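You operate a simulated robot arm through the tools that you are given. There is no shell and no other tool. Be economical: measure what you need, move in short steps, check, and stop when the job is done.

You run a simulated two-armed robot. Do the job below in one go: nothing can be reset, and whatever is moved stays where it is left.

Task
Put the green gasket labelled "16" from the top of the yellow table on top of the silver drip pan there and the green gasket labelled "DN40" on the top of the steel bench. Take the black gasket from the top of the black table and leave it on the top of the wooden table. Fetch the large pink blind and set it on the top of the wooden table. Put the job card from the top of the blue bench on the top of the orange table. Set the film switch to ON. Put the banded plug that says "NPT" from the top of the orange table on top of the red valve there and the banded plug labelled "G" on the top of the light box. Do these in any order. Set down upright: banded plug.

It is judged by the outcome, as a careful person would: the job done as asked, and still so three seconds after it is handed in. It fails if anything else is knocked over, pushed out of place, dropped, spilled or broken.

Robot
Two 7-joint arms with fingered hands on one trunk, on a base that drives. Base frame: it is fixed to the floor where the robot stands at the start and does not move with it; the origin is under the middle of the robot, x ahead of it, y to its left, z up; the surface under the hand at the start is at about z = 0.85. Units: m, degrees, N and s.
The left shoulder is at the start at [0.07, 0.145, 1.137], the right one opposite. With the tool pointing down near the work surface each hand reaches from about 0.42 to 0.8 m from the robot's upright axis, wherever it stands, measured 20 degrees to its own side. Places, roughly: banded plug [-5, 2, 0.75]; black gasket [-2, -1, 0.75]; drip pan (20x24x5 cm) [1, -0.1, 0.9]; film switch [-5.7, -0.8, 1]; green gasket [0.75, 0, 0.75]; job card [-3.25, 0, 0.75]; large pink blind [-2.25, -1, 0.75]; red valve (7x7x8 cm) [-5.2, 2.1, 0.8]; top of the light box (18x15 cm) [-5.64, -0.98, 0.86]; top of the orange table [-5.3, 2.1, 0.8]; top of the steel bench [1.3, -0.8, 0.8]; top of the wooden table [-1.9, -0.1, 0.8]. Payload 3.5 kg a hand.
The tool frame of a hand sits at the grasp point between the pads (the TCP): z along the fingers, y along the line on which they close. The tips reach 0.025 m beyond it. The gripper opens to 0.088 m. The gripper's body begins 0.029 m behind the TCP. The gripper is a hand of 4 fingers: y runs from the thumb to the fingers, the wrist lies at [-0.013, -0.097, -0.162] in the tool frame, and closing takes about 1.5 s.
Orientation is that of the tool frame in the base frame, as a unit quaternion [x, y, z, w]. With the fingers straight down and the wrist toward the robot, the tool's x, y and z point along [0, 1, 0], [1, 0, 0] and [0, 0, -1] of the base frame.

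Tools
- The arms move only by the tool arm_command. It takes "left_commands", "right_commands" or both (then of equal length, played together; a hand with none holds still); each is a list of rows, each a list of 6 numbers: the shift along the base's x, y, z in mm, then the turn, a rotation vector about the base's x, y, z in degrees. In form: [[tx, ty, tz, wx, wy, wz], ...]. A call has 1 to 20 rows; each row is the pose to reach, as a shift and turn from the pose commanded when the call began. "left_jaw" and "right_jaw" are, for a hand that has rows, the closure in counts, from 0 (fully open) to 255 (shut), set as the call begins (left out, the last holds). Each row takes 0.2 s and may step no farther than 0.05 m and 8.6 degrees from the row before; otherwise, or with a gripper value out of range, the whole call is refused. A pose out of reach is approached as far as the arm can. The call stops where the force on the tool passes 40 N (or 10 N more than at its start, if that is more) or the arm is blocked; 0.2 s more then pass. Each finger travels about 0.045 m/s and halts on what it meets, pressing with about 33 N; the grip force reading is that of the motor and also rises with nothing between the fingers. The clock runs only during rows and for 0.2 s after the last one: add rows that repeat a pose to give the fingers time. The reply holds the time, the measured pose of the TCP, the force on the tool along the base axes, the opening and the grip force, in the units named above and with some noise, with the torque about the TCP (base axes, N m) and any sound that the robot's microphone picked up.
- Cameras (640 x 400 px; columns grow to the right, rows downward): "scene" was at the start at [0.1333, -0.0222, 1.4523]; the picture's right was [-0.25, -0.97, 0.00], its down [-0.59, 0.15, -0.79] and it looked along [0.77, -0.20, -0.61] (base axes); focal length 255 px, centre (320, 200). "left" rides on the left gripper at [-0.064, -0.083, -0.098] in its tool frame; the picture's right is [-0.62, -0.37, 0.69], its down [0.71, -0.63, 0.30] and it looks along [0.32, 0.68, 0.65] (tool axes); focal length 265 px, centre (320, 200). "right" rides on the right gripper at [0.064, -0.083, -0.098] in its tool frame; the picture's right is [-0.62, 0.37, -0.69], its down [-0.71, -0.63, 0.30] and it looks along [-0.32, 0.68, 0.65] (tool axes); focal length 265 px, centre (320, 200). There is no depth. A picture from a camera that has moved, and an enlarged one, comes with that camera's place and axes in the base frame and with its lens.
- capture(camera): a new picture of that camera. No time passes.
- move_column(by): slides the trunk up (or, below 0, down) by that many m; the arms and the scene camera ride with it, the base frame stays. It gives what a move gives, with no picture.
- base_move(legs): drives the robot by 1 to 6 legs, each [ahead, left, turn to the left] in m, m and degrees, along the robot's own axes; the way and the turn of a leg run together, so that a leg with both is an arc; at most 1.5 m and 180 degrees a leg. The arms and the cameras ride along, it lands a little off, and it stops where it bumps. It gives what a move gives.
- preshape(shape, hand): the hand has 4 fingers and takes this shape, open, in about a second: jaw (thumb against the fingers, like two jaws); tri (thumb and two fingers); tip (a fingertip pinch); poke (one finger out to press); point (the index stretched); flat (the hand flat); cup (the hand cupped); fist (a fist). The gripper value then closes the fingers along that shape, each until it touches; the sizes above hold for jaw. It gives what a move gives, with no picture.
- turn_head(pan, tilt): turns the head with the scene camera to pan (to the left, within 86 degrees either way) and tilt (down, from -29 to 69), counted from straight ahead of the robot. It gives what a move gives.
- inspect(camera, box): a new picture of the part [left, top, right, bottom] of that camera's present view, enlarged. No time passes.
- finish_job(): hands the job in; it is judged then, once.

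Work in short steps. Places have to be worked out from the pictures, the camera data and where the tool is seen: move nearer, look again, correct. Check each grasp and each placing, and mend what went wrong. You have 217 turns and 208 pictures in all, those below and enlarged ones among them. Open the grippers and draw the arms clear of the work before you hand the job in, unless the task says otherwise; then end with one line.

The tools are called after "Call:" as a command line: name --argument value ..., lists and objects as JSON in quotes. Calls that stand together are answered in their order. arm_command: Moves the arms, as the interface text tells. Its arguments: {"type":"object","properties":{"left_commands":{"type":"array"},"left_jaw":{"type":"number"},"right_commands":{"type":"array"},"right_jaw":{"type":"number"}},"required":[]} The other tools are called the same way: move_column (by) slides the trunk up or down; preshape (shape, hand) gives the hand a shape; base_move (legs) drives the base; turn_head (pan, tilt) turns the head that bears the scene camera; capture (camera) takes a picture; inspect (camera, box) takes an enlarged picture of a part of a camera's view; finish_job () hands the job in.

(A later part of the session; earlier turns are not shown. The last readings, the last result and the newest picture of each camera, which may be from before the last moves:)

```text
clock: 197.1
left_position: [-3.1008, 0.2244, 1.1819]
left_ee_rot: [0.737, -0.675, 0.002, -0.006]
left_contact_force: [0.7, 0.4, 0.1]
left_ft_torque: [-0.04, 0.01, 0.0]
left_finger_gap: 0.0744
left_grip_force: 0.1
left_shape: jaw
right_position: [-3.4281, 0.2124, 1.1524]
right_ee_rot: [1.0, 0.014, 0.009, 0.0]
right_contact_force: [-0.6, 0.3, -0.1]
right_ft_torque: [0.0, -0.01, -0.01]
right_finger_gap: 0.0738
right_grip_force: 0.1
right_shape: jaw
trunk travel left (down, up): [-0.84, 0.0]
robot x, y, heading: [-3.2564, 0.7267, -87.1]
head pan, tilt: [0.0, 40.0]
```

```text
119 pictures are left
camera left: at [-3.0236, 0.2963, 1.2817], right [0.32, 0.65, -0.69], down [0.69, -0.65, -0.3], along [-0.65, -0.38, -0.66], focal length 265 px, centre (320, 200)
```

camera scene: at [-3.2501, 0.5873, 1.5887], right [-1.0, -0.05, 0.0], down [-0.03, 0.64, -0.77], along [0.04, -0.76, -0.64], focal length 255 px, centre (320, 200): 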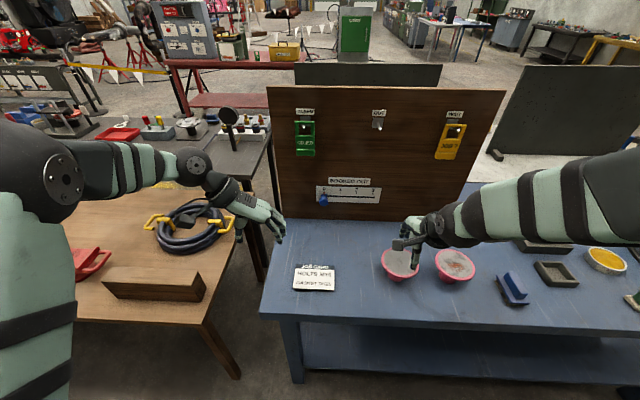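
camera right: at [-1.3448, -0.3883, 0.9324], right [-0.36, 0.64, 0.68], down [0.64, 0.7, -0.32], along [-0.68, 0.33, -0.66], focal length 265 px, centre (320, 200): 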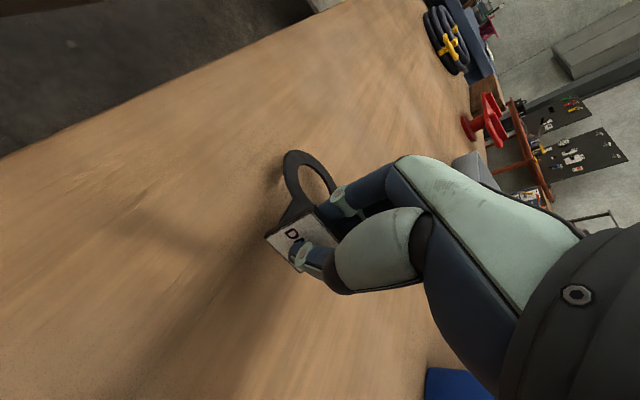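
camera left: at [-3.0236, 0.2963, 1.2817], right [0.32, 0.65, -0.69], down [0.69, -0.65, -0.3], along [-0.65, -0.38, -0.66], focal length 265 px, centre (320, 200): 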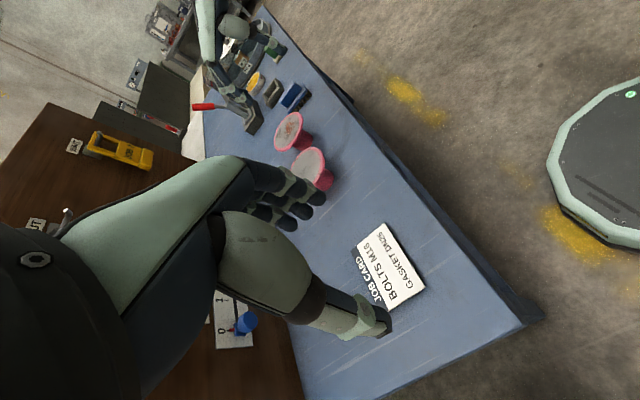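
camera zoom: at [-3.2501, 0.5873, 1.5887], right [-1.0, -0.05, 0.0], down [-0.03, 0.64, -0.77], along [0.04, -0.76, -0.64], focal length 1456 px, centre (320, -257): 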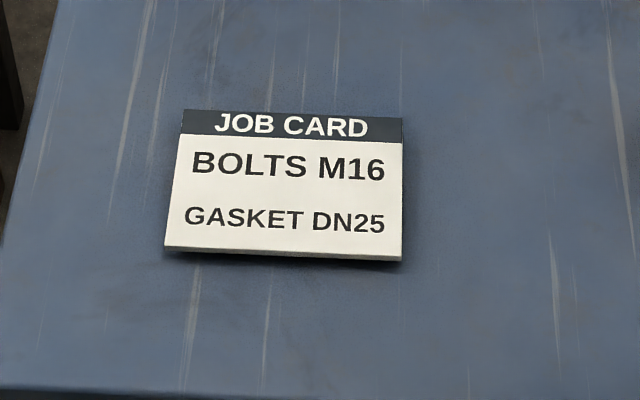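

The card (about 13.5×10 cm, y 0.055–0.155, bench edge at y≈0.23) is too wide for the jaws. I will pull it from behind toward the edge until it overhangs, then pinch it with a level hand. First the trunk goes back down, and the left hand goes closed to a spot behind the card's far edge.

Call:
move_column --by -0.14

Call:
arm_command --left_commands '[[-22, -40, 0, 0, 0, -2], [-44, -80, 0, 0, 0, -4], [-66, -120, 0, 0, 0, -5], [-88, -160, 0, 0, 0, -5], [-105, -196, -10, 0, 0, -5], [-105, -198, -55, 0, 0, -5], [-105, -198, -100, 0, 0, -5], [-105, -198, -130, 0, 0, -5], [-105, -198, -130, 0, 0, -5]]' --left_jaw 255

Call:
capture --camera "left"

Call:
capture --camera "scene"

```text
clock: 198.8
left_position: [-3.0997, 0.224, 1.0422]
left_ee_rot: [0.738, -0.675, 0.002, -0.005]
left_contact_force: [-0.8, -1.0, -0.1]
left_ft_torque: [0.02, -0.01, 0.0]
left_finger_gap: 0.074
left_grip_force: 0.0
left_shape: jaw
right_position: [-3.4298, 0.2124, 1.0122]
right_ee_rot: [1.0, 0.014, 0.009, -0.001]
right_contact_force: [-0.9, 0.6, 0.2]
right_ft_torque: [0.05, -0.01, -0.02]
right_finger_gap: 0.0741
right_grip_force: 0.0
right_shape: jaw
trunk travel left (down, up): [-0.7, 0.14]
robot x, y, heading: [-3.2543, 0.724, -87.2]
head pan, tilt: [0.0, 40.0]
```

```text
clock: 199.9
left_position: [-3.1792, 0.0887, 1.0399]
left_ee_rot: [0.712, -0.703, 0.002, -0.002]
left_contact_force: [-1.1, -1.8, -3.3]
left_ft_torque: [-0.17, 0.27, -0.05]
left_finger_gap: 0.0
left_grip_force: 10.9
left_shape: jaw
left hand out of reach, approached as far as the arm can: row 4, 5
right_position: [-3.4292, 0.2132, 1.0133]
right_ee_rot: [1.0, 0.014, 0.008, -0.001]
right_contact_force: [0.0, -0.9, -0.3]
right_ft_torque: [0.02, 0.02, 0.03]
right_finger_gap: 0.0743
right_grip_force: 0.1
right_shape: jaw
trunk travel left (down, up): [-0.7, 0.14]
robot x, y, heading: [-3.2582, 0.7223, -87.2]
head pan, tilt: [0.0, 40.0]
stopped in row 5 (left hand): the force on the tool passed its limit at 73 N (the readings are from after the stop); the commanded pose is now the measured one
```

```text
118 pictures are left
camera left: at [-3.0968, 0.1559, 1.1392], right [0.36, 0.63, -0.69], down [0.64, -0.71, -0.3], along [-0.68, -0.33, -0.66], focal length 265 px, centre (320, 200)
```

left: 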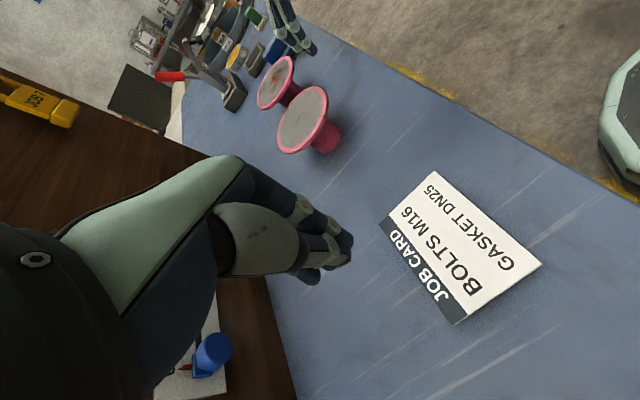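

```text
117 pictures are left
camera scene: at [-3.2503, 0.5882, 1.4489], right [-1.0, -0.05, 0.0], down [-0.03, 0.64, -0.77], along [0.04, -0.77, -0.64], focal length 255 px, centre (320, 200)
```

scene: 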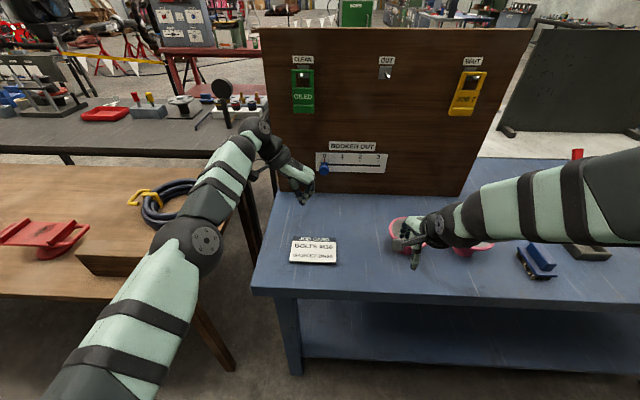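

The arm hit its reach limit. I pull the hand back, bring the base closer and a bit right, then retry.

Call:
arm_command --left_commands '[[0, 40, 0, 0, 0, 0], [0, 80, 0, 0, 0, 0], [0, 120, 0, 0, 0, 0]]'

Call:
base_move --legs '[[0.1, -0.13, 0]]'

```text
clock: 200.7
left_position: [-3.1777, 0.212, 1.0419]
left_ee_rot: [0.712, -0.702, 0.003, -0.001]
left_contact_force: [0.8, 0.7, -0.3]
left_ft_torque: [0.02, 0.03, -0.01]
left_finger_gap: 0.0
left_grip_force: 33.5
left_shape: jaw
right_position: [-3.4287, 0.2144, 1.013]
right_ee_rot: [1.0, 0.014, 0.009, 0.0]
right_contact_force: [-0.4, -0.2, 0.5]
right_ft_torque: [-0.01, 0.03, -0.02]
right_finger_gap: 0.074
right_grip_force: 0.1
right_shape: jaw
trunk travel left (down, up): [-0.7, 0.14]
robot x, y, heading: [-3.2571, 0.7225, -87.1]
head pan, tilt: [0.0, 40.0]
```

```text
clock: 202.1
left_position: [-3.3011, 0.1071, 1.0396]
left_ee_rot: [0.712, -0.702, 0.001, -0.002]
left_contact_force: [0.4, 0.1, 0.1]
left_ft_torque: [0.01, -0.03, 0.0]
left_finger_gap: 0.0
left_grip_force: 32.9
left_shape: jaw
right_position: [-3.5538, 0.1102, 1.0131]
right_ee_rot: [1.0, 0.013, 0.008, 0.0]
right_contact_force: [0.0, 0.0, 0.9]
right_ft_torque: [0.01, 0.01, -0.03]
right_finger_gap: 0.0741
right_grip_force: 0.0
right_shape: jaw
trunk travel left (down, up): [-0.7, 0.14]
robot x, y, heading: [-3.3814, 0.6173, -87.5]
head pan, tilt: [0.0, 40.0]
```

Now to (-3.206, 0.028), still at z 1.04.

Call:
arm_command --left_commands '[[35, -20, 0, 0, 0, -1], [70, -45, 0, 0, 0, -1], [95, -79, 0, 0, 0, -1], [95, -79, -30, 0, 0, -1], [95, -79, -60, 0, 0, -1], [95, -79, -60, 0, 0, -1]]'

Call:
capture --camera "left"

Call:
capture --camera "scene"

```text
clock: 203.5
left_position: [-3.2061, 0.0264, 0.9792]
left_ee_rot: [-0.705, 0.709, -0.002, 0.003]
left_contact_force: [-0.4, -0.4, 0.6]
left_ft_torque: [0.02, -0.01, -0.01]
left_finger_gap: 0.0001
left_grip_force: 33.3
left_shape: jaw
right_position: [-3.5552, 0.1079, 1.0126]
right_ee_rot: [1.0, 0.013, 0.009, 0.0]
right_contact_force: [0.2, 0.4, -0.3]
right_ft_torque: [0.0, -0.02, 0.0]
right_finger_gap: 0.0739
right_grip_force: 0.0
right_shape: jaw
trunk travel left (down, up): [-0.7, 0.14]
robot x, y, heading: [-3.3788, 0.6202, -87.5]
head pan, tilt: [0.0, 40.0]
```

```text
116 pictures are left
camera left: at [-3.123, 0.0902, 1.0779], right [0.38, 0.62, -0.69], down [0.63, -0.72, -0.3], along [-0.68, -0.32, -0.66], focal length 265 px, centre (320, 200)
```

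left: 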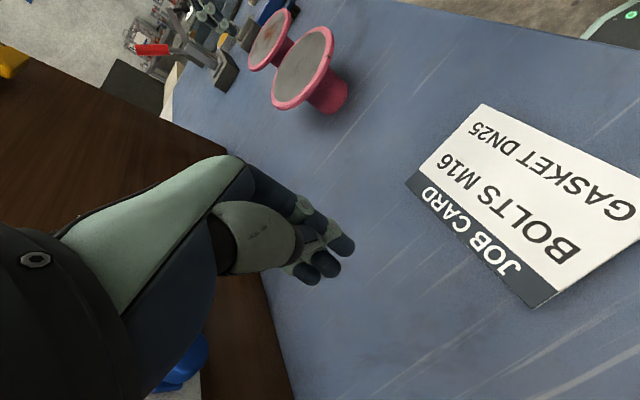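

```text
115 pictures are left
camera scene: at [-3.375, 0.4835, 1.4488], right [-1.0, -0.05, 0.0], down [-0.03, 0.64, -0.77], along [0.04, -0.77, -0.64], focal length 255 px, centre (320, 200)
```

scene: 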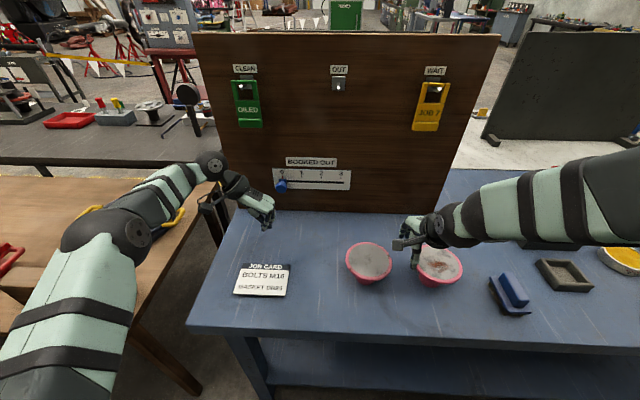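

The hand is behind the card's far edge (y≈0.065–0.07), centred at x -3.207. I descend to just touch the bench.

Call:
arm_command --left_commands '[[0, -3, -30, 0, 0, 0], [0, -3, -60, 0, 0, 0], [0, -3, -80, 0, 0, 0], [0, -3, -90, 0, 0, 0], [0, -3, -95, 0, 0, 0], [0, -3, -98, 0, 0, 0], [0, -3, -98, 0, 0, 0]]'

Call:
capture --camera "left"

```text
clock: 205.1
left_position: [-3.2088, 0.0233, 0.8805]
left_ee_rot: [-0.705, 0.709, -0.001, 0.002]
left_contact_force: [0.3, 0.4, -0.3]
left_ft_torque: [0.01, 0.0, -0.03]
left_finger_gap: 0.0
left_grip_force: 32.6
left_shape: jaw
right_position: [-3.5549, 0.1096, 1.0132]
right_ee_rot: [1.0, 0.013, 0.01, 0.0]
right_contact_force: [0.1, 0.2, -0.1]
right_ft_torque: [0.01, 0.01, 0.03]
right_finger_gap: 0.0742
right_grip_force: 0.2
right_shape: jaw
trunk travel left (down, up): [-0.7, 0.14]
robot x, y, heading: [-3.3796, 0.6146, -87.2]
head pan, tilt: [0.0, 40.0]
```

```text
114 pictures are left
camera left: at [-3.1249, 0.0877, 0.9798], right [0.38, 0.62, -0.69], down [0.63, -0.72, -0.3], along [-0.68, -0.32, -0.66], focal length 265 px, centre (320, 200)
```

left: 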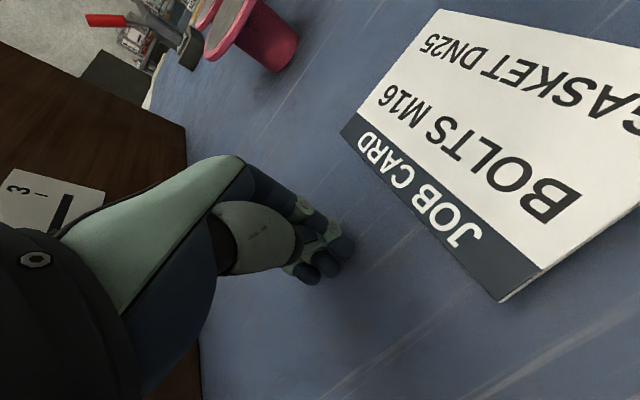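

Not touching yet. I step down further.

Call:
arm_command --left_commands '[[0, 0, -2, 0, 0, 0], [0, 0, -4, 0, 0, 0], [0, 0, -6, 0, 0, 0], [0, 0, -6, 0, 0, 0]]'

Call:
inspect --camera "left" --box '[240, 120, 440, 320]'

```text
clock: 206.1
left_position: [-3.2082, 0.0223, 0.8759]
left_ee_rot: [-0.706, 0.708, -0.001, 0.002]
left_contact_force: [0.7, 0.3, -0.1]
left_ft_torque: [0.0, -0.04, -0.03]
left_finger_gap: 0.0001
left_grip_force: 33.2
left_shape: jaw
right_position: [-3.5542, 0.1081, 1.0121]
right_ee_rot: [1.0, 0.013, 0.009, -0.001]
right_contact_force: [0.0, -0.5, 0.6]
right_ft_torque: [-0.02, -0.01, 0.02]
right_finger_gap: 0.0739
right_grip_force: 0.0
right_shape: jaw
trunk travel left (down, up): [-0.7, 0.14]
robot x, y, heading: [-3.3772, 0.6201, -87.3]
head pan, tilt: [0.0, 40.0]
```

```text
2.00 times, centred on (340, 220) of left
camera zoom: at [-3.1247, 0.088, 0.9747], right [0.38, 0.62, -0.69], down [0.63, -0.72, -0.3], along [-0.68, -0.32, -0.66], focal length 531 px, centre (280, 160)
```

zoom: 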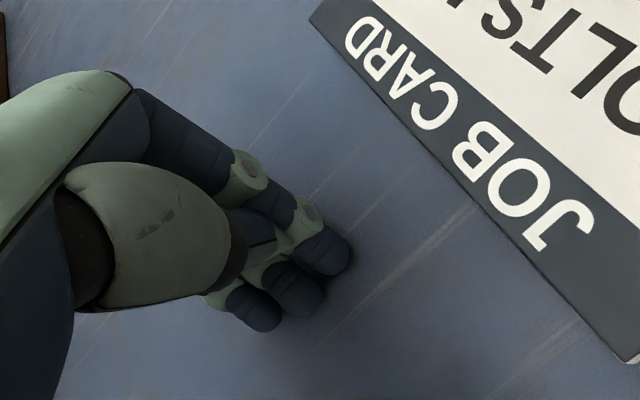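

Call:
arm_command --left_commands '[[0, 0, -2, 0, 0, 0], [0, 0, -4, 0, 0, 0], [0, 0, -6, 0, 0, 0], [0, 0, -8, 0, 0, 0], [0, 0, -8, 0, 0, 0]]'

```text
clock: 207.3
left_position: [-3.2119, 0.0231, 0.8725]
left_ee_rot: [-0.704, 0.71, -0.005, -0.001]
left_contact_force: [-6.8, -2.5, 25.0]
left_ft_torque: [0.04, 0.02, 0.02]
left_finger_gap: 0.0
left_grip_force: 32.8
left_shape: jaw
right_position: [-3.5572, 0.1131, 1.0138]
right_ee_rot: [1.0, 0.012, 0.01, 0.002]
right_contact_force: [0.6, -0.1, 0.4]
right_ft_torque: [0.0, 0.0, -0.01]
right_finger_gap: 0.074
right_grip_force: 0.0
right_shape: jaw
trunk travel left (down, up): [-0.7, 0.14]
robot x, y, heading: [-3.3808, 0.6176, -87.2]
head pan, tilt: [0.0, 40.0]
```

Contact at z≈0.874. I raise ~1–2 mm off the bench and pull the card toward the edge.

Call:
arm_command --left_commands '[[0, 0, 7, 0, 0, 0], [0, 15, 7, 0, 0, 0], [0, 30, 7, 0, 0, 0], [0, 45, 7, 0, 0, 0], [0, 60, 7, 0, 0, 0], [0, 75, 7, 0, 0, 0], [0, 90, 7, 0, 0, 0], [0, 90, 7, 0, 0, 0]]'

Call:
capture --camera "left"

Call:
inspect --camera "scene" --box '[180, 210, 340, 350]'

```text
clock: 209.1
left_position: [-3.2084, 0.1152, 0.874]
left_ee_rot: [-0.705, 0.709, -0.001, 0.002]
left_contact_force: [0.2, 0.1, -1.1]
left_ft_torque: [0.01, 0.0, -0.01]
left_finger_gap: 0.0001
left_grip_force: 33.1
left_shape: jaw
right_position: [-3.5544, 0.1076, 1.0123]
right_ee_rot: [1.0, 0.013, 0.009, 0.001]
right_contact_force: [0.0, 0.1, -0.2]
right_ft_torque: [-0.02, 0.0, 0.0]
right_finger_gap: 0.074
right_grip_force: 0.0
right_shape: jaw
trunk travel left (down, up): [-0.7, 0.14]
robot x, y, heading: [-3.3771, 0.6168, -87.5]
head pan, tilt: [0.0, 40.0]
```

```text
112 pictures are left
camera left: at [-3.1254, 0.179, 0.973], right [0.38, 0.62, -0.69], down [0.63, -0.72, -0.3], along [-0.68, -0.32, -0.66], focal length 265 px, centre (320, 200)
```

left: 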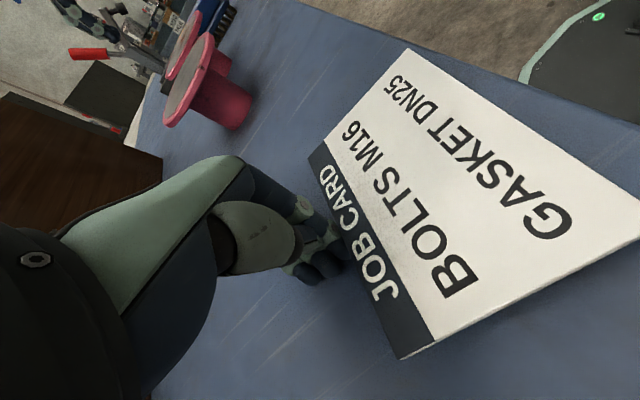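

```text
2.86 times, centred on (260, 280) of scene
camera zoom: at [-3.3746, 0.4831, 1.4487], right [-1.0, -0.05, 0.0], down [-0.03, 0.64, -0.77], along [0.04, -0.76, -0.64], focal length 728 px, centre (491, -29)
```

zoom: 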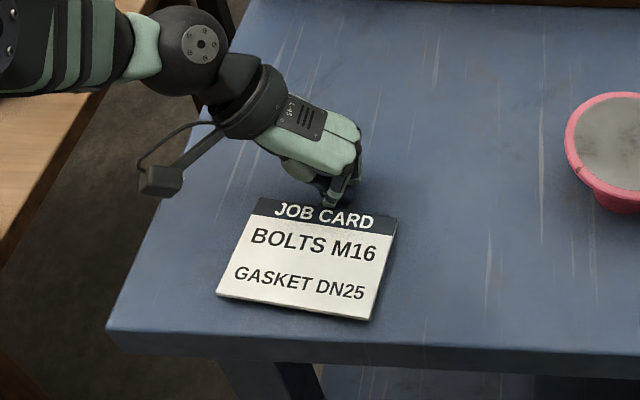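

The card follows. Its near edge is ~2 cm from the bench edge; I pull 57 mm more for ~3.5 cm overhang.

Call:
arm_command --left_commands '[[0, 12, 0, 0, 0, 0], [0, 24, 0, 0, 0, 0], [0, 36, 0, 0, 0, 0], [0, 48, 0, 0, 0, 0], [0, 56, 0, 0, 0, 0], [0, 56, 0, 0, 0, 0]]'

Call:
inspect --camera "scene" --box '[180, 210, 340, 350]'

Call:
capture --camera "left"

```text
clock: 210.5
left_position: [-3.2082, 0.1697, 0.8749]
left_ee_rot: [-0.706, 0.708, -0.002, 0.004]
left_contact_force: [-0.2, -1.4, 0.6]
left_ft_torque: [0.01, 0.02, -0.03]
left_finger_gap: 0.0
left_grip_force: 33.1
left_shape: jaw
right_position: [-3.554, 0.1089, 1.0107]
right_ee_rot: [1.0, 0.012, 0.009, 0.0]
right_contact_force: [0.4, -0.5, 0.0]
right_ft_torque: [-0.02, -0.01, -0.03]
right_finger_gap: 0.074
right_grip_force: 0.0
right_shape: jaw
trunk travel left (down, up): [-0.7, 0.14]
robot x, y, heading: [-3.3805, 0.6199, -87.4]
head pan, tilt: [0.0, 40.0]
```

```text
2.86 times, centred on (260, 280) of scene
camera zoom: at [-3.3748, 0.4832, 1.4487], right [-1.0, -0.05, 0.0], down [-0.03, 0.64, -0.77], along [0.04, -0.77, -0.64], focal length 728 px, centre (491, -29)
```

zoom: 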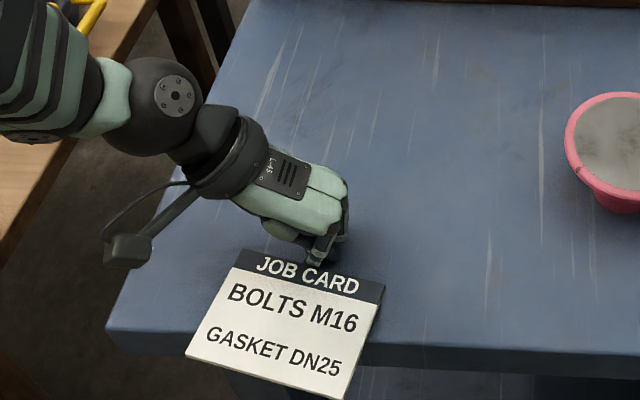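

```text
109 pictures are left
camera left: at [-3.1248, 0.2343, 0.9733], right [0.38, 0.62, -0.69], down [0.63, -0.72, -0.3], along [-0.68, -0.32, -0.66], focal length 265 px, centre (320, 200)
```

left: 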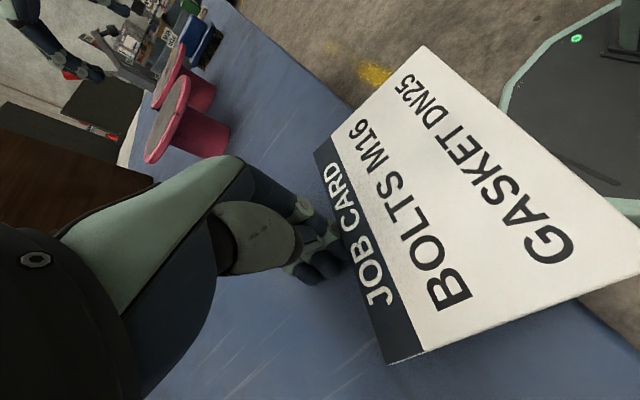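

Overhang is ~2.7 cm with the card turned ~7°. I push once more on its +x half to square it and gain overhang.

Call:
arm_command --left_commands '[[0, -20, 0, 0, 0, 0], [20, -25, 0, 0, 0, 0], [45, -25, 0, 0, 0, 0], [45, -10, 0, 0, 0, 0], [45, 0, 0, 0, 0, 0], [45, 8, 0, 0, 0, 0], [45, 14, 0, 0, 0, 0], [45, 14, 0, 0, 0, 0]]'

Call:
inspect --camera "scene" --box '[180, 210, 340, 350]'

```text
clock: 212.3
left_position: [-3.1623, 0.1832, 0.8747]
left_ee_rot: [-0.705, 0.709, -0.001, 0.002]
left_contact_force: [-0.2, -0.2, 0.3]
left_ft_torque: [0.02, -0.01, 0.0]
left_finger_gap: 0.0001
left_grip_force: 32.6
left_shape: jaw
right_position: [-3.5533, 0.1095, 1.0125]
right_ee_rot: [1.0, 0.012, 0.01, 0.001]
right_contact_force: [0.4, -0.3, 0.4]
right_ft_torque: [0.01, 0.01, 0.0]
right_finger_gap: 0.0741
right_grip_force: 0.1
right_shape: jaw
trunk travel left (down, up): [-0.7, 0.14]
robot x, y, heading: [-3.3805, 0.6188, -87.4]
head pan, tilt: [0.0, 40.0]
```

```text
2.86 times, centred on (260, 280) of scene
camera zoom: at [-3.3745, 0.4832, 1.4487], right [-1.0, -0.05, 0.0], down [-0.03, 0.64, -0.77], along [0.04, -0.77, -0.64], focal length 728 px, centre (491, -29)
```

zoom: 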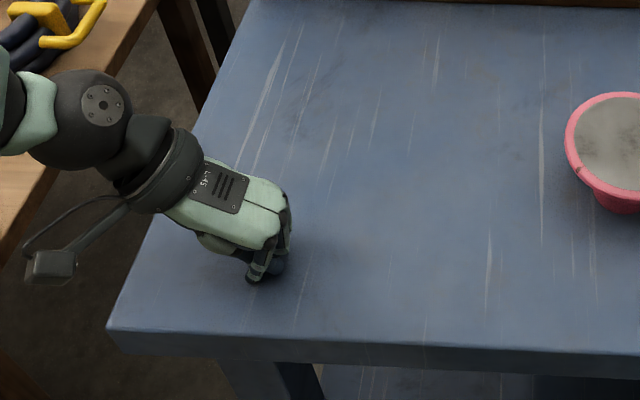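

The card is gone from the bench, so it has slipped over the edge. I look for it.

Call:
capture --camera "scene"

Call:
turn_head --pan 15 --tilt 69

Call:
capture --camera "scene"

Call:
capture --camera "left"

```text
107 pictures are left
camera scene: at [-3.3745, 0.4832, 1.4487], right [-1.0, -0.05, 0.0], down [-0.03, 0.64, -0.77], along [0.04, -0.77, -0.64], focal length 255 px, centre (320, 200)
```

scene: 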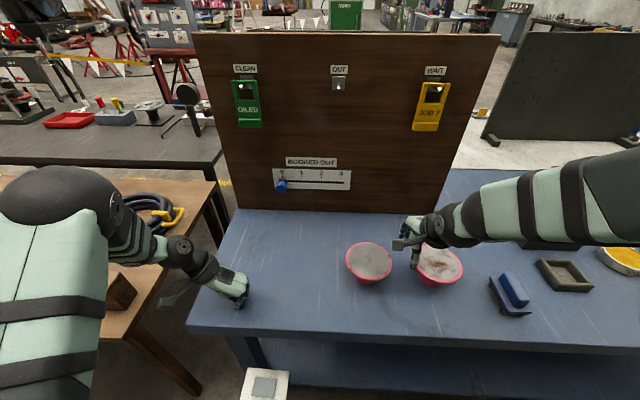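

```text
clock: 213.3
left_position: [-3.1624, 0.1841, 0.8746]
left_ee_rot: [-0.705, 0.709, -0.001, 0.002]
left_contact_force: [-0.2, -0.6, -0.1]
left_ft_torque: [0.0, 0.02, 0.01]
left_finger_gap: 0.0002
left_grip_force: 33.2
left_shape: jaw
right_position: [-3.5539, 0.109, 1.013]
right_ee_rot: [1.0, 0.013, 0.009, 0.0]
right_contact_force: [-0.4, 0.8, 0.2]
right_ft_torque: [0.01, -0.01, 0.0]
right_finger_gap: 0.0742
right_grip_force: 0.1
right_shape: jaw
trunk travel left (down, up): [-0.7, 0.14]
robot x, y, heading: [-3.3787, 0.6173, -87.4]
head pan, tilt: [15.0, 68.8]
```

```text
106 pictures are left
camera scene: at [-3.3619, 0.515, 1.4127], right [-0.95, -0.3, 0.0], down [-0.28, 0.89, -0.36], along [0.11, -0.35, -0.93], focal length 255 px, centre (320, 200)
```

scene: 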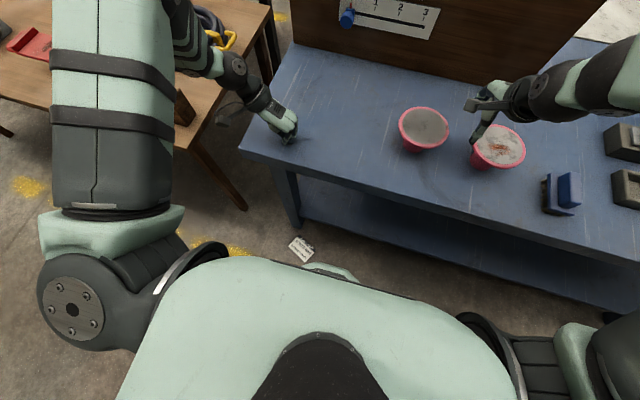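

```text
105 pictures are left
camera left: at [-3.0788, 0.2484, 0.9736], right [0.38, 0.62, -0.69], down [0.63, -0.72, -0.3], along [-0.68, -0.32, -0.66], focal length 265 px, centre (320, 200)
```

left: 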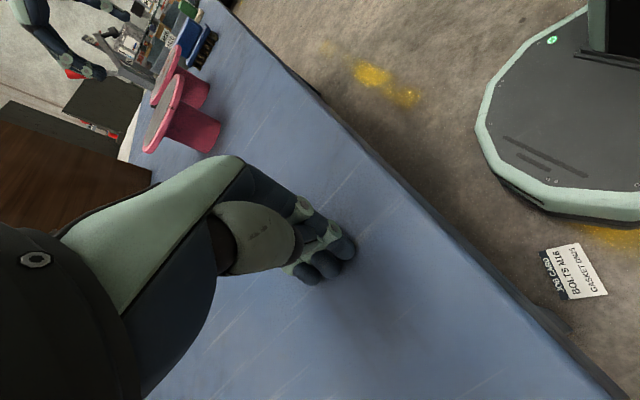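

The card fell flat on the floor in front of the bench at about (-3.18, 0.31), face up. The trunk can go down 0.7 m, so the floor is reachable. I raise the left hand, back up and study the card.

Call:
arm_command --left_commands '[[0, 10, 40, 0, 0, 0], [0, 20, 85, 0, 0, 0], [0, 30, 130, 0, 0, 0]]'

Call:
base_move --legs '[[-0.4, 0, 0]]'

Call:
turn_head --pan 10 --tilt 62

Call:
move_column --by -0.25

Call:
capture --camera "scene"

```text
clock: 214.1
left_position: [-3.1629, 0.213, 1.0069]
left_ee_rot: [-0.705, 0.709, -0.002, 0.003]
left_contact_force: [0.3, -0.1, -0.4]
left_ft_torque: [-0.02, 0.0, 0.0]
left_finger_gap: 0.0003
left_grip_force: 33.2
left_shape: jaw
right_position: [-3.5548, 0.1103, 1.0128]
right_ee_rot: [1.0, 0.014, 0.008, 0.001]
right_contact_force: [-0.8, 0.7, 0.9]
right_ft_torque: [0.02, -0.02, -0.05]
right_finger_gap: 0.0738
right_grip_force: 0.2
right_shape: jaw
trunk travel left (down, up): [-0.7, 0.14]
robot x, y, heading: [-3.3782, 0.6194, -87.2]
head pan, tilt: [15.0, 68.8]
```

```text
clock: 216.6
left_position: [-3.1829, 0.6133, 1.0035]
left_ee_rot: [-0.704, 0.71, -0.001, 0.003]
left_contact_force: [0.3, -0.2, 0.3]
left_ft_torque: [0.01, -0.01, 0.0]
left_finger_gap: 0.0
left_grip_force: 33.5
left_shape: jaw
right_position: [-3.5736, 0.5129, 1.0131]
right_ee_rot: [1.0, 0.011, 0.008, 0.0]
right_contact_force: [0.3, -0.3, -0.2]
right_ft_torque: [-0.02, 0.02, -0.03]
right_finger_gap: 0.0739
right_grip_force: 0.0
right_shape: jaw
trunk travel left (down, up): [-0.7, 0.14]
robot x, y, heading: [-3.3996, 1.026, -87.4]
head pan, tilt: [15.0, 68.8]
```

```text
clock: 217.3
left_position: [-3.1817, 0.6152, 1.0047]
left_ee_rot: [-0.704, 0.71, -0.003, 0.002]
left_contact_force: [0.5, 0.6, 0.8]
left_ft_torque: [-0.02, 0.02, 0.04]
left_finger_gap: 0.0
left_grip_force: 32.8
left_shape: jaw
right_position: [-3.5751, 0.5136, 1.0124]
right_ee_rot: [1.0, 0.011, 0.008, 0.0]
right_contact_force: [-0.4, 0.1, 0.1]
right_ft_torque: [0.0, 0.02, -0.03]
right_finger_gap: 0.0739
right_grip_force: 0.1
right_shape: jaw
trunk travel left (down, up): [-0.7, 0.14]
robot x, y, heading: [-3.3985, 1.0214, -87.5]
head pan, tilt: [10.0, 62.0]
```

```text
clock: 219.8
left_position: [-3.1819, 0.6142, 0.7546]
left_ee_rot: [-0.704, 0.71, -0.001, 0.002]
left_contact_force: [-0.8, 0.8, -0.6]
left_ft_torque: [0.0, -0.05, 0.04]
left_finger_gap: 0.0
left_grip_force: 33.1
left_shape: jaw
right_position: [-3.5732, 0.5135, 0.7633]
right_ee_rot: [1.0, 0.011, 0.008, 0.0]
right_contact_force: [0.6, -1.0, 0.0]
right_ft_torque: [-0.01, -0.01, 0.0]
right_finger_gap: 0.0741
right_grip_force: 0.0
right_shape: jaw
trunk travel left (down, up): [-0.45, 0.39]
robot x, y, heading: [-3.4003, 1.0184, -87.7]
head pan, tilt: [10.0, 62.0]
```

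```text
104 pictures are left
camera scene: at [-3.3835, 0.9091, 1.1698], right [-0.98, -0.22, 0.0], down [-0.19, 0.86, -0.47], along [0.1, -0.46, -0.88], focal length 255 px, centre (320, 200)
```

scene: 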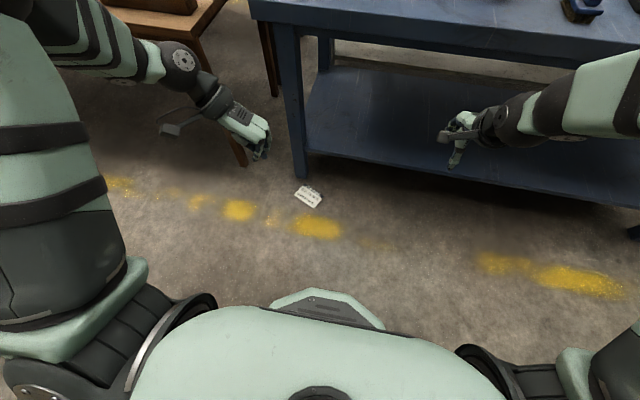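

Call:
inspect --camera "scene" --box '[280, 175, 340, 215]'

Call:
capture --camera "left"

```text
10.00 times, centred on (310, 195) of scene
camera zoom: at [-3.3835, 0.9091, 1.1698], right [-0.98, -0.22, 0.0], down [-0.19, 0.86, -0.47], along [0.1, -0.46, -0.88], focal length 2548 px, centre (420, 250)
```

zoom: 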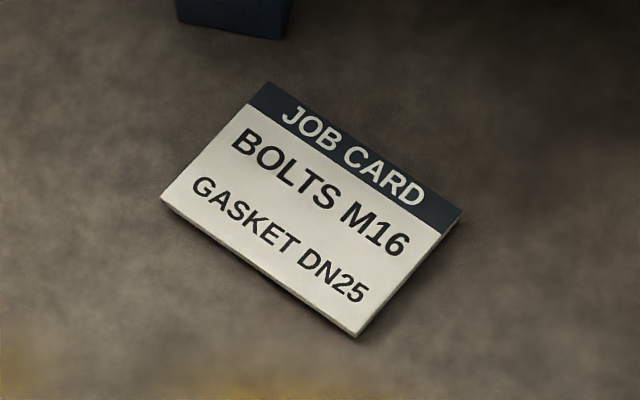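

```text
102 pictures are left
camera left: at [-3.0988, 0.6784, 0.8536], right [0.38, 0.62, -0.69], down [0.63, -0.72, -0.3], along [-0.68, -0.32, -0.66], focal length 265 px, centre (320, 200)
```

left: 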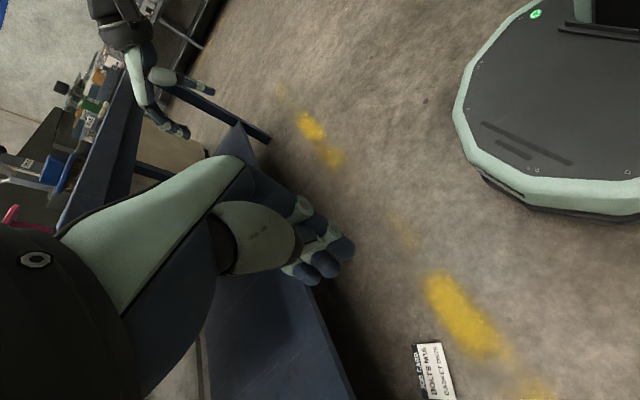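

The card measures about 13×9 cm, just over the jaw's 8.8 cm. I test whether another hand shape opens wider.

Call:
preshape --hand "left" --shape "tri"

Call:
capture --camera "left"

Call:
preshape --hand "left" --shape "cup"

Call:
capture --camera "left"

Call:
preshape --hand "left" --shape "flat"

Call:
capture --camera "left"

```text
clock: 220.7
left_position: [-3.183, 0.6149, 0.7545]
left_ee_rot: [-0.704, 0.711, -0.001, 0.003]
left_contact_force: [-0.6, 0.0, 0.6]
left_ft_torque: [0.03, 0.02, 0.02]
left_finger_gap: 0.0879
left_grip_force: 0.1
left_shape: tri
right_position: [-3.5748, 0.5134, 0.7622]
right_ee_rot: [1.0, 0.012, 0.009, 0.0]
right_contact_force: [0.0, 0.5, 0.2]
right_ft_torque: [0.0, 0.03, -0.03]
right_finger_gap: 0.0741
right_grip_force: 0.1
right_shape: jaw
trunk travel left (down, up): [-0.45, 0.39]
robot x, y, heading: [-3.3973, 1.0214, -87.5]
head pan, tilt: [10.0, 62.0]
```

```text
101 pictures are left
camera left: at [-3.0988, 0.6783, 0.8536], right [0.38, 0.62, -0.69], down [0.63, -0.72, -0.3], along [-0.68, -0.32, -0.66], focal length 265 px, centre (320, 200)
```

left: 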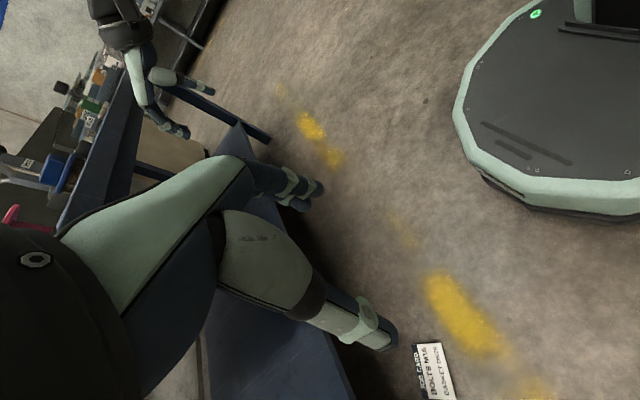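

```text
clock: 221.6
left_position: [-3.1828, 0.6134, 0.7543]
left_ee_rot: [-0.704, 0.71, -0.001, 0.002]
left_contact_force: [0.4, 0.4, 0.0]
left_ft_torque: [-0.02, 0.03, -0.04]
left_finger_gap: 0.0597
left_grip_force: 0.1
left_shape: cup
right_position: [-3.5727, 0.5123, 0.7621]
right_ee_rot: [1.0, 0.011, 0.009, 0.0]
right_contact_force: [0.4, -0.8, 0.3]
right_ft_torque: [0.03, -0.01, 0.01]
right_finger_gap: 0.0741
right_grip_force: 0.1
right_shape: jaw
trunk travel left (down, up): [-0.45, 0.39]
robot x, y, heading: [-3.4044, 1.0234, -87.4]
head pan, tilt: [10.0, 62.0]
```

```text
100 pictures are left
camera left: at [-3.0988, 0.6783, 0.8536], right [0.38, 0.62, -0.69], down [0.63, -0.72, -0.3], along [-0.68, -0.32, -0.66], focal length 265 px, centre (320, 200)
```

left: 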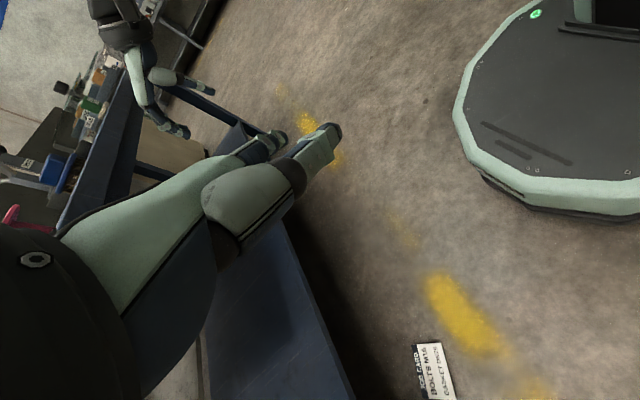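

```text
clock: 222.5
left_position: [-3.1824, 0.6141, 0.7551]
left_ee_rot: [-0.704, 0.711, -0.001, 0.002]
left_contact_force: [0.1, 0.9, 0.8]
left_ft_torque: [0.03, 0.01, -0.02]
left_finger_gap: 0.0
left_grip_force: 0.1
left_shape: flat
right_position: [-3.5743, 0.5128, 0.7632]
right_ee_rot: [1.0, 0.011, 0.009, 0.0]
right_contact_force: [-0.3, -0.8, -0.6]
right_ft_torque: [0.01, -0.03, 0.0]
right_finger_gap: 0.074
right_grip_force: 0.0
right_shape: jaw
trunk travel left (down, up): [-0.45, 0.39]
robot x, y, heading: [-3.3999, 1.021, -87.4]
head pan, tilt: [10.0, 62.0]
```

```text
99 pictures are left
camera left: at [-3.0988, 0.6783, 0.8536], right [0.38, 0.62, -0.69], down [0.63, -0.72, -0.3], along [-0.68, -0.32, -0.66], focal length 265 px, centre (320, 200)
```

left: 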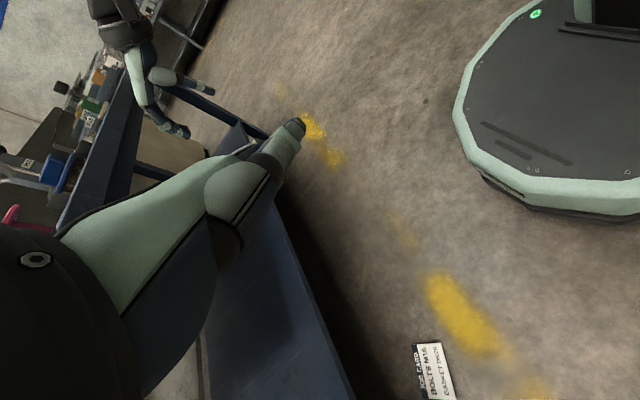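

At full opening the diverging fingertips straddle about 9–9.5 cm, so the card's 9 cm side may just fit at the tips. I reopen the jaw, bring the right hand in, drive 0.2 m closer and lower the trunk.

Call:
preshape --hand "left" --shape "jaw"

Call:
arm_command --right_commands '[[0, 30, 10, 0, 0, 0], [0, 60, 20, 0, 0, 0], [0, 90, 30, 0, 0, 0], [0, 90, 30, 0, 0, 0], [0, 90, 30, 0, 0, 0], [0, 90, 30, 0, 0, 0], [0, 90, 30, 0, 0, 0], [0, 90, 30, 0, 0, 0], [0, 90, 30, 0, 0, 0]]' --left_commands '[[0, 0, 0, 0, 0, 8], [0, 0, 0, 0, 0, 16], [0, 0, 0, 0, 0, 24], [0, 0, 0, 0, 0, 32], [0, 0, 0, 0, 0, 40], [0, 0, 0, 0, 0, 48], [0, 0, 0, 0, 0, 56], [0, 0, 0, 0, 0, 64], [0, 0, 0, 0, 0, 65]]' --left_jaw 0

Call:
base_move --legs '[[0.2, 0, 0]]'

Call:
move_column --by -0.4

Call:
capture --camera "left"

Call:
capture --camera "scene"

```text
clock: 223.4
left_position: [-3.1825, 0.6144, 0.7548]
left_ee_rot: [-0.704, 0.71, -0.001, 0.003]
left_contact_force: [0.3, 0.1, -0.2]
left_ft_torque: [0.01, 0.03, -0.01]
left_finger_gap: 0.0876
left_grip_force: 0.0
left_shape: jaw
right_position: [-3.5737, 0.5119, 0.7622]
right_ee_rot: [1.0, 0.011, 0.009, -0.001]
right_contact_force: [-0.1, 0.3, 0.0]
right_ft_torque: [0.02, 0.01, 0.03]
right_finger_gap: 0.0741
right_grip_force: 0.0
right_shape: jaw
trunk travel left (down, up): [-0.45, 0.39]
robot x, y, heading: [-3.4038, 1.0255, -87.5]
head pan, tilt: [10.0, 62.0]
```

```text
clock: 225.4
left_position: [-3.1826, 0.6143, 0.7547]
left_ee_rot: [0.976, -0.22, 0.0, -0.003]
left_contact_force: [0.6, 0.3, -0.7]
left_ft_torque: [0.02, -0.01, 0.0]
left_finger_gap: 0.0877
left_grip_force: 0.1
left_shape: jaw
right_position: [-3.5763, 0.6046, 0.792]
right_ee_rot: [1.0, 0.011, 0.008, 0.0]
right_contact_force: [0.0, 0.3, -0.4]
right_ft_torque: [0.0, 0.0, 0.02]
right_finger_gap: 0.0741
right_grip_force: 0.0
right_shape: jaw
trunk travel left (down, up): [-0.45, 0.39]
robot x, y, heading: [-3.4018, 1.0239, -87.3]
head pan, tilt: [10.0, 62.0]
```

```text
clock: 227.0
left_position: [-3.1742, 0.4182, 0.7536]
left_ee_rot: [0.975, -0.221, 0.0, -0.004]
left_contact_force: [-0.4, 0.5, -0.7]
left_ft_torque: [-0.01, 0.02, -0.02]
left_finger_gap: 0.0878
left_grip_force: 0.0
left_shape: jaw
right_position: [-3.5661, 0.409, 0.7906]
right_ee_rot: [1.0, 0.011, 0.009, -0.001]
right_contact_force: [0.3, 1.2, -0.7]
right_ft_torque: [0.02, 0.01, -0.02]
right_finger_gap: 0.074
right_grip_force: 0.2
right_shape: jaw
trunk travel left (down, up): [-0.45, 0.39]
robot x, y, heading: [-3.3929, 0.8258, -87.2]
head pan, tilt: [10.0, 62.0]
```

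```text
clock: 230.8
left_position: [-3.175, 0.4199, 0.3551]
left_ee_rot: [0.975, -0.221, 0.0, -0.004]
left_contact_force: [-0.8, -0.1, -0.2]
left_ft_torque: [-0.01, 0.03, 0.05]
left_finger_gap: 0.0879
left_grip_force: 0.0
left_shape: jaw
right_position: [-3.5669, 0.4093, 0.3914]
right_ee_rot: [1.0, 0.011, 0.008, -0.001]
right_contact_force: [0.2, 0.5, 0.2]
right_ft_torque: [0.01, -0.03, 0.0]
right_finger_gap: 0.0741
right_grip_force: 0.0
right_shape: jaw
trunk travel left (down, up): [-0.05, 0.79]
robot x, y, heading: [-3.3928, 0.8274, -87.3]
head pan, tilt: [10.0, 62.0]
```

```text
98 pictures are left
camera left: at [-3.1958, 0.5223, 0.4535], right [-0.4, 0.6, -0.69], down [0.92, 0.26, -0.3], along [0.0, -0.75, -0.66], focal length 265 px, centre (320, 200)
```

left: 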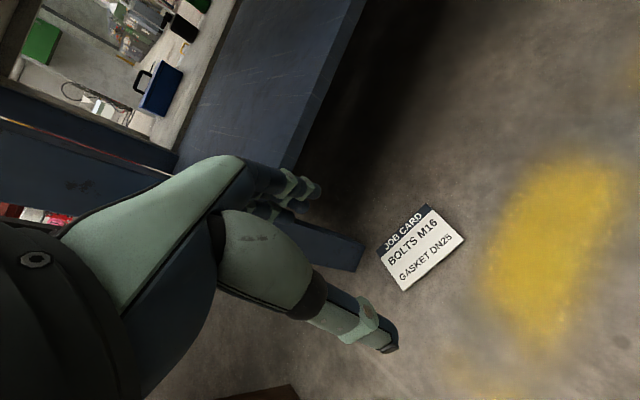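

```text
97 pictures are left
camera scene: at [-3.3748, 0.7144, 0.7698], right [-0.98, -0.22, 0.0], down [-0.19, 0.86, -0.47], along [0.1, -0.46, -0.88], focal length 255 px, centre (320, 200)
```

scene: 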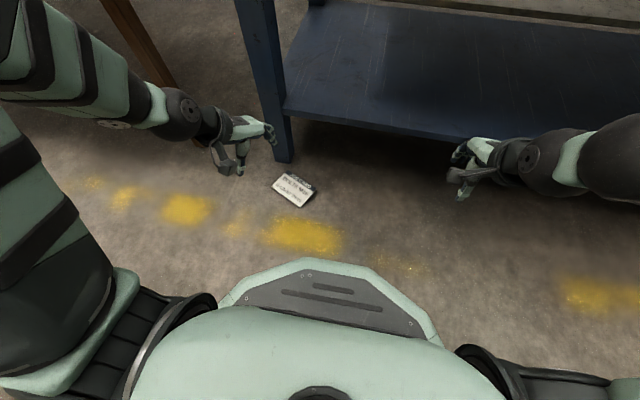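

Call:
inspect --camera "scene" --box '[255, 160, 335, 215]'

Call:
inspect --camera "left" --box '[360, 190, 480, 300]'

```text
7.27 times, centred on (295, 188) of scene
camera zoom: at [-3.3748, 0.7144, 0.7698], right [-0.98, -0.22, 0.0], down [-0.19, 0.86, -0.47], along [0.1, -0.46, -0.88], focal length 1853 px, centre (502, 291)
```

zoom: 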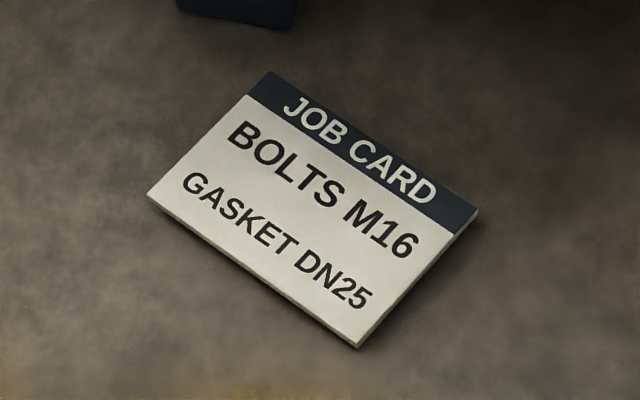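

```text
3.64 times, centred on (420, 245) of left
camera zoom: at [-3.1958, 0.5223, 0.4535], right [-0.4, 0.6, -0.69], down [0.92, 0.26, -0.3], along [0.0, -0.75, -0.66], focal length 965 px, centre (-44, 36)
```

zoom: 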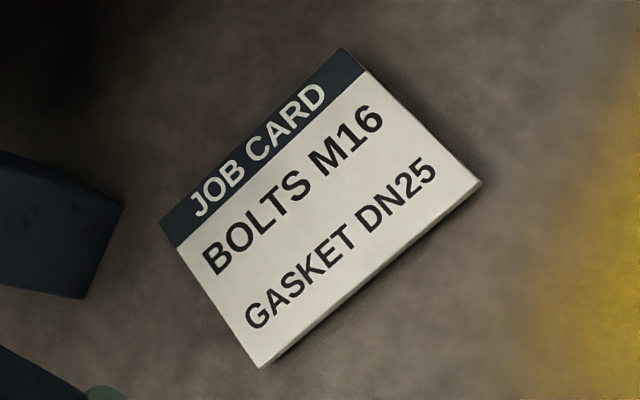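

Card centre ≈(-3.189, 0.292), short axis along (-0.41,-0.91) — the left hand is already aligned. I move above it.

Call:
arm_command --left_commands '[[-5, -40, -10, 0, 0, 0], [-10, -80, -40, 0, 0, 0], [-14, -110, -80, 0, 0, 0], [-14, -127, -120, 0, 0, 0], [-14, -127, -165, 0, 0, 0], [-14, -127, -210, 0, 0, 0], [-14, -127, -250, 0, 0, 0], [-14, -127, -265, 0, 0, 0], [-14, -127, -265, 0, 0, 0]]'

Call:
capture --camera "left"

Call:
capture --camera "scene"

```text
refused: row 2 steps farther than a row can; nothing moved
```

```text
94 pictures are left
camera left: at [-3.1958, 0.5223, 0.4535], right [-0.4, 0.6, -0.69], down [0.92, 0.26, -0.3], along [0.0, -0.75, -0.66], focal length 265 px, centre (320, 200)
```

left: 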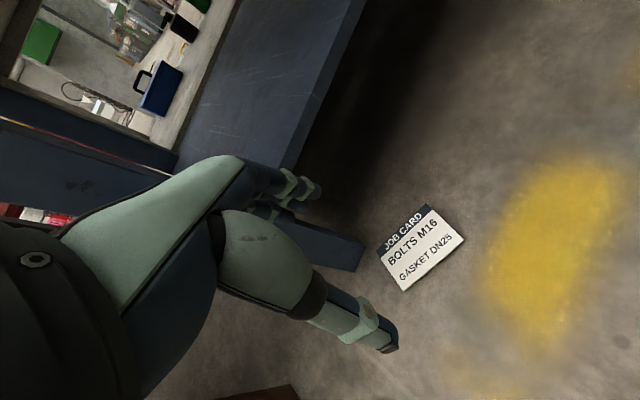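

```text
93 pictures are left
camera scene: at [-3.3748, 0.7144, 0.7698], right [-0.98, -0.22, 0.0], down [-0.19, 0.86, -0.47], along [0.1, -0.46, -0.88], focal length 255 px, centre (320, 200)
```

scene: 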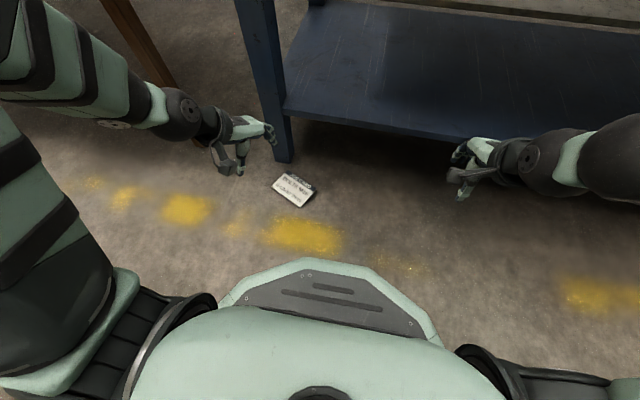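

Call:
arm_command --left_commands '[[-5, -40, -10, 0, 0, 0], [-10, -75, -40, 0, 0, 0], [-14, -102, -75, 0, 0, 0], [-14, -120, -115, 0, 0, 0], [-14, -127, -160, 0, 0, 0], [-14, -127, -205, 0, 0, 0], [-14, -127, -245, 0, 0, 0], [-14, -127, -265, 0, 0, 0], [-14, -127, -265, 0, 0, 0]]'

Call:
capture --camera "left"

```text
clock: 232.8
left_position: [-3.188, 0.291, 0.0864]
left_ee_rot: [0.975, -0.221, -0.001, -0.003]
left_contact_force: [-0.1, -0.2, 0.5]
left_ft_torque: [0.01, 0.03, 0.01]
left_finger_gap: 0.0878
left_grip_force: 0.0
left_shape: jaw
right_position: [-3.5661, 0.4106, 0.3913]
right_ee_rot: [1.0, 0.012, 0.009, 0.0]
right_contact_force: [0.6, 0.1, 0.1]
right_ft_torque: [-0.01, -0.01, 0.01]
right_finger_gap: 0.0741
right_grip_force: 0.2
right_shape: jaw
trunk travel left (down, up): [-0.05, 0.79]
robot x, y, heading: [-3.3872, 0.8276, -87.4]
head pan, tilt: [10.0, 62.0]
```

```text
92 pictures are left
camera left: at [-3.2096, 0.3931, 0.186], right [-0.4, 0.6, -0.69], down [0.92, 0.26, -0.3], along [0.0, -0.75, -0.66], focal length 265 px, centre (320, 200)
```

left: 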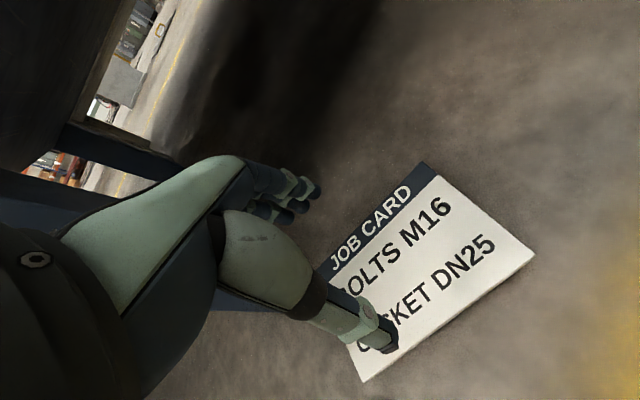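

Edges are predicted at -46 and +44 mm in the tool's y, just inside the tips. I lower to z 0.045 and look.

Call:
arm_command --left_commands '[[0, 0, -20, 0, 0, 0], [0, 0, -38, 0, 0, 0], [0, 0, -42, 0, 0, 0], [0, 0, -42, 0, 0, 0]]'

Call:
capture --camera "left"

```text
clock: 233.8
left_position: [-3.1875, 0.2915, 0.0468]
left_ee_rot: [0.975, -0.221, 0.0, -0.003]
left_contact_force: [-0.4, -0.1, 0.9]
left_ft_torque: [-0.01, 0.0, 0.05]
left_finger_gap: 0.088
left_grip_force: 0.0
left_shape: jaw
right_position: [-3.566, 0.4101, 0.3919]
right_ee_rot: [1.0, 0.01, 0.009, 0.0]
right_contact_force: [0.2, 0.4, -0.2]
right_ft_torque: [-0.01, -0.02, 0.01]
right_finger_gap: 0.074
right_grip_force: 0.2
right_shape: jaw
trunk travel left (down, up): [-0.05, 0.79]
robot x, y, heading: [-3.3913, 0.8253, -87.3]
head pan, tilt: [10.0, 62.0]
```

```text
91 pictures are left
camera left: at [-3.2102, 0.3948, 0.1453], right [-0.4, 0.6, -0.69], down [0.92, 0.26, -0.3], along [0.0, -0.75, -0.66], focal length 265 px, centre (320, 200)
```

left: 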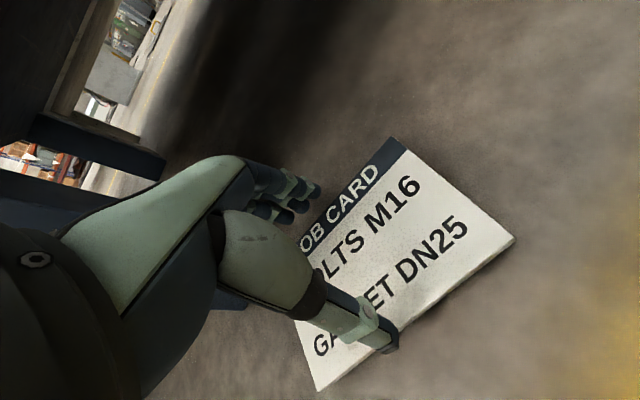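

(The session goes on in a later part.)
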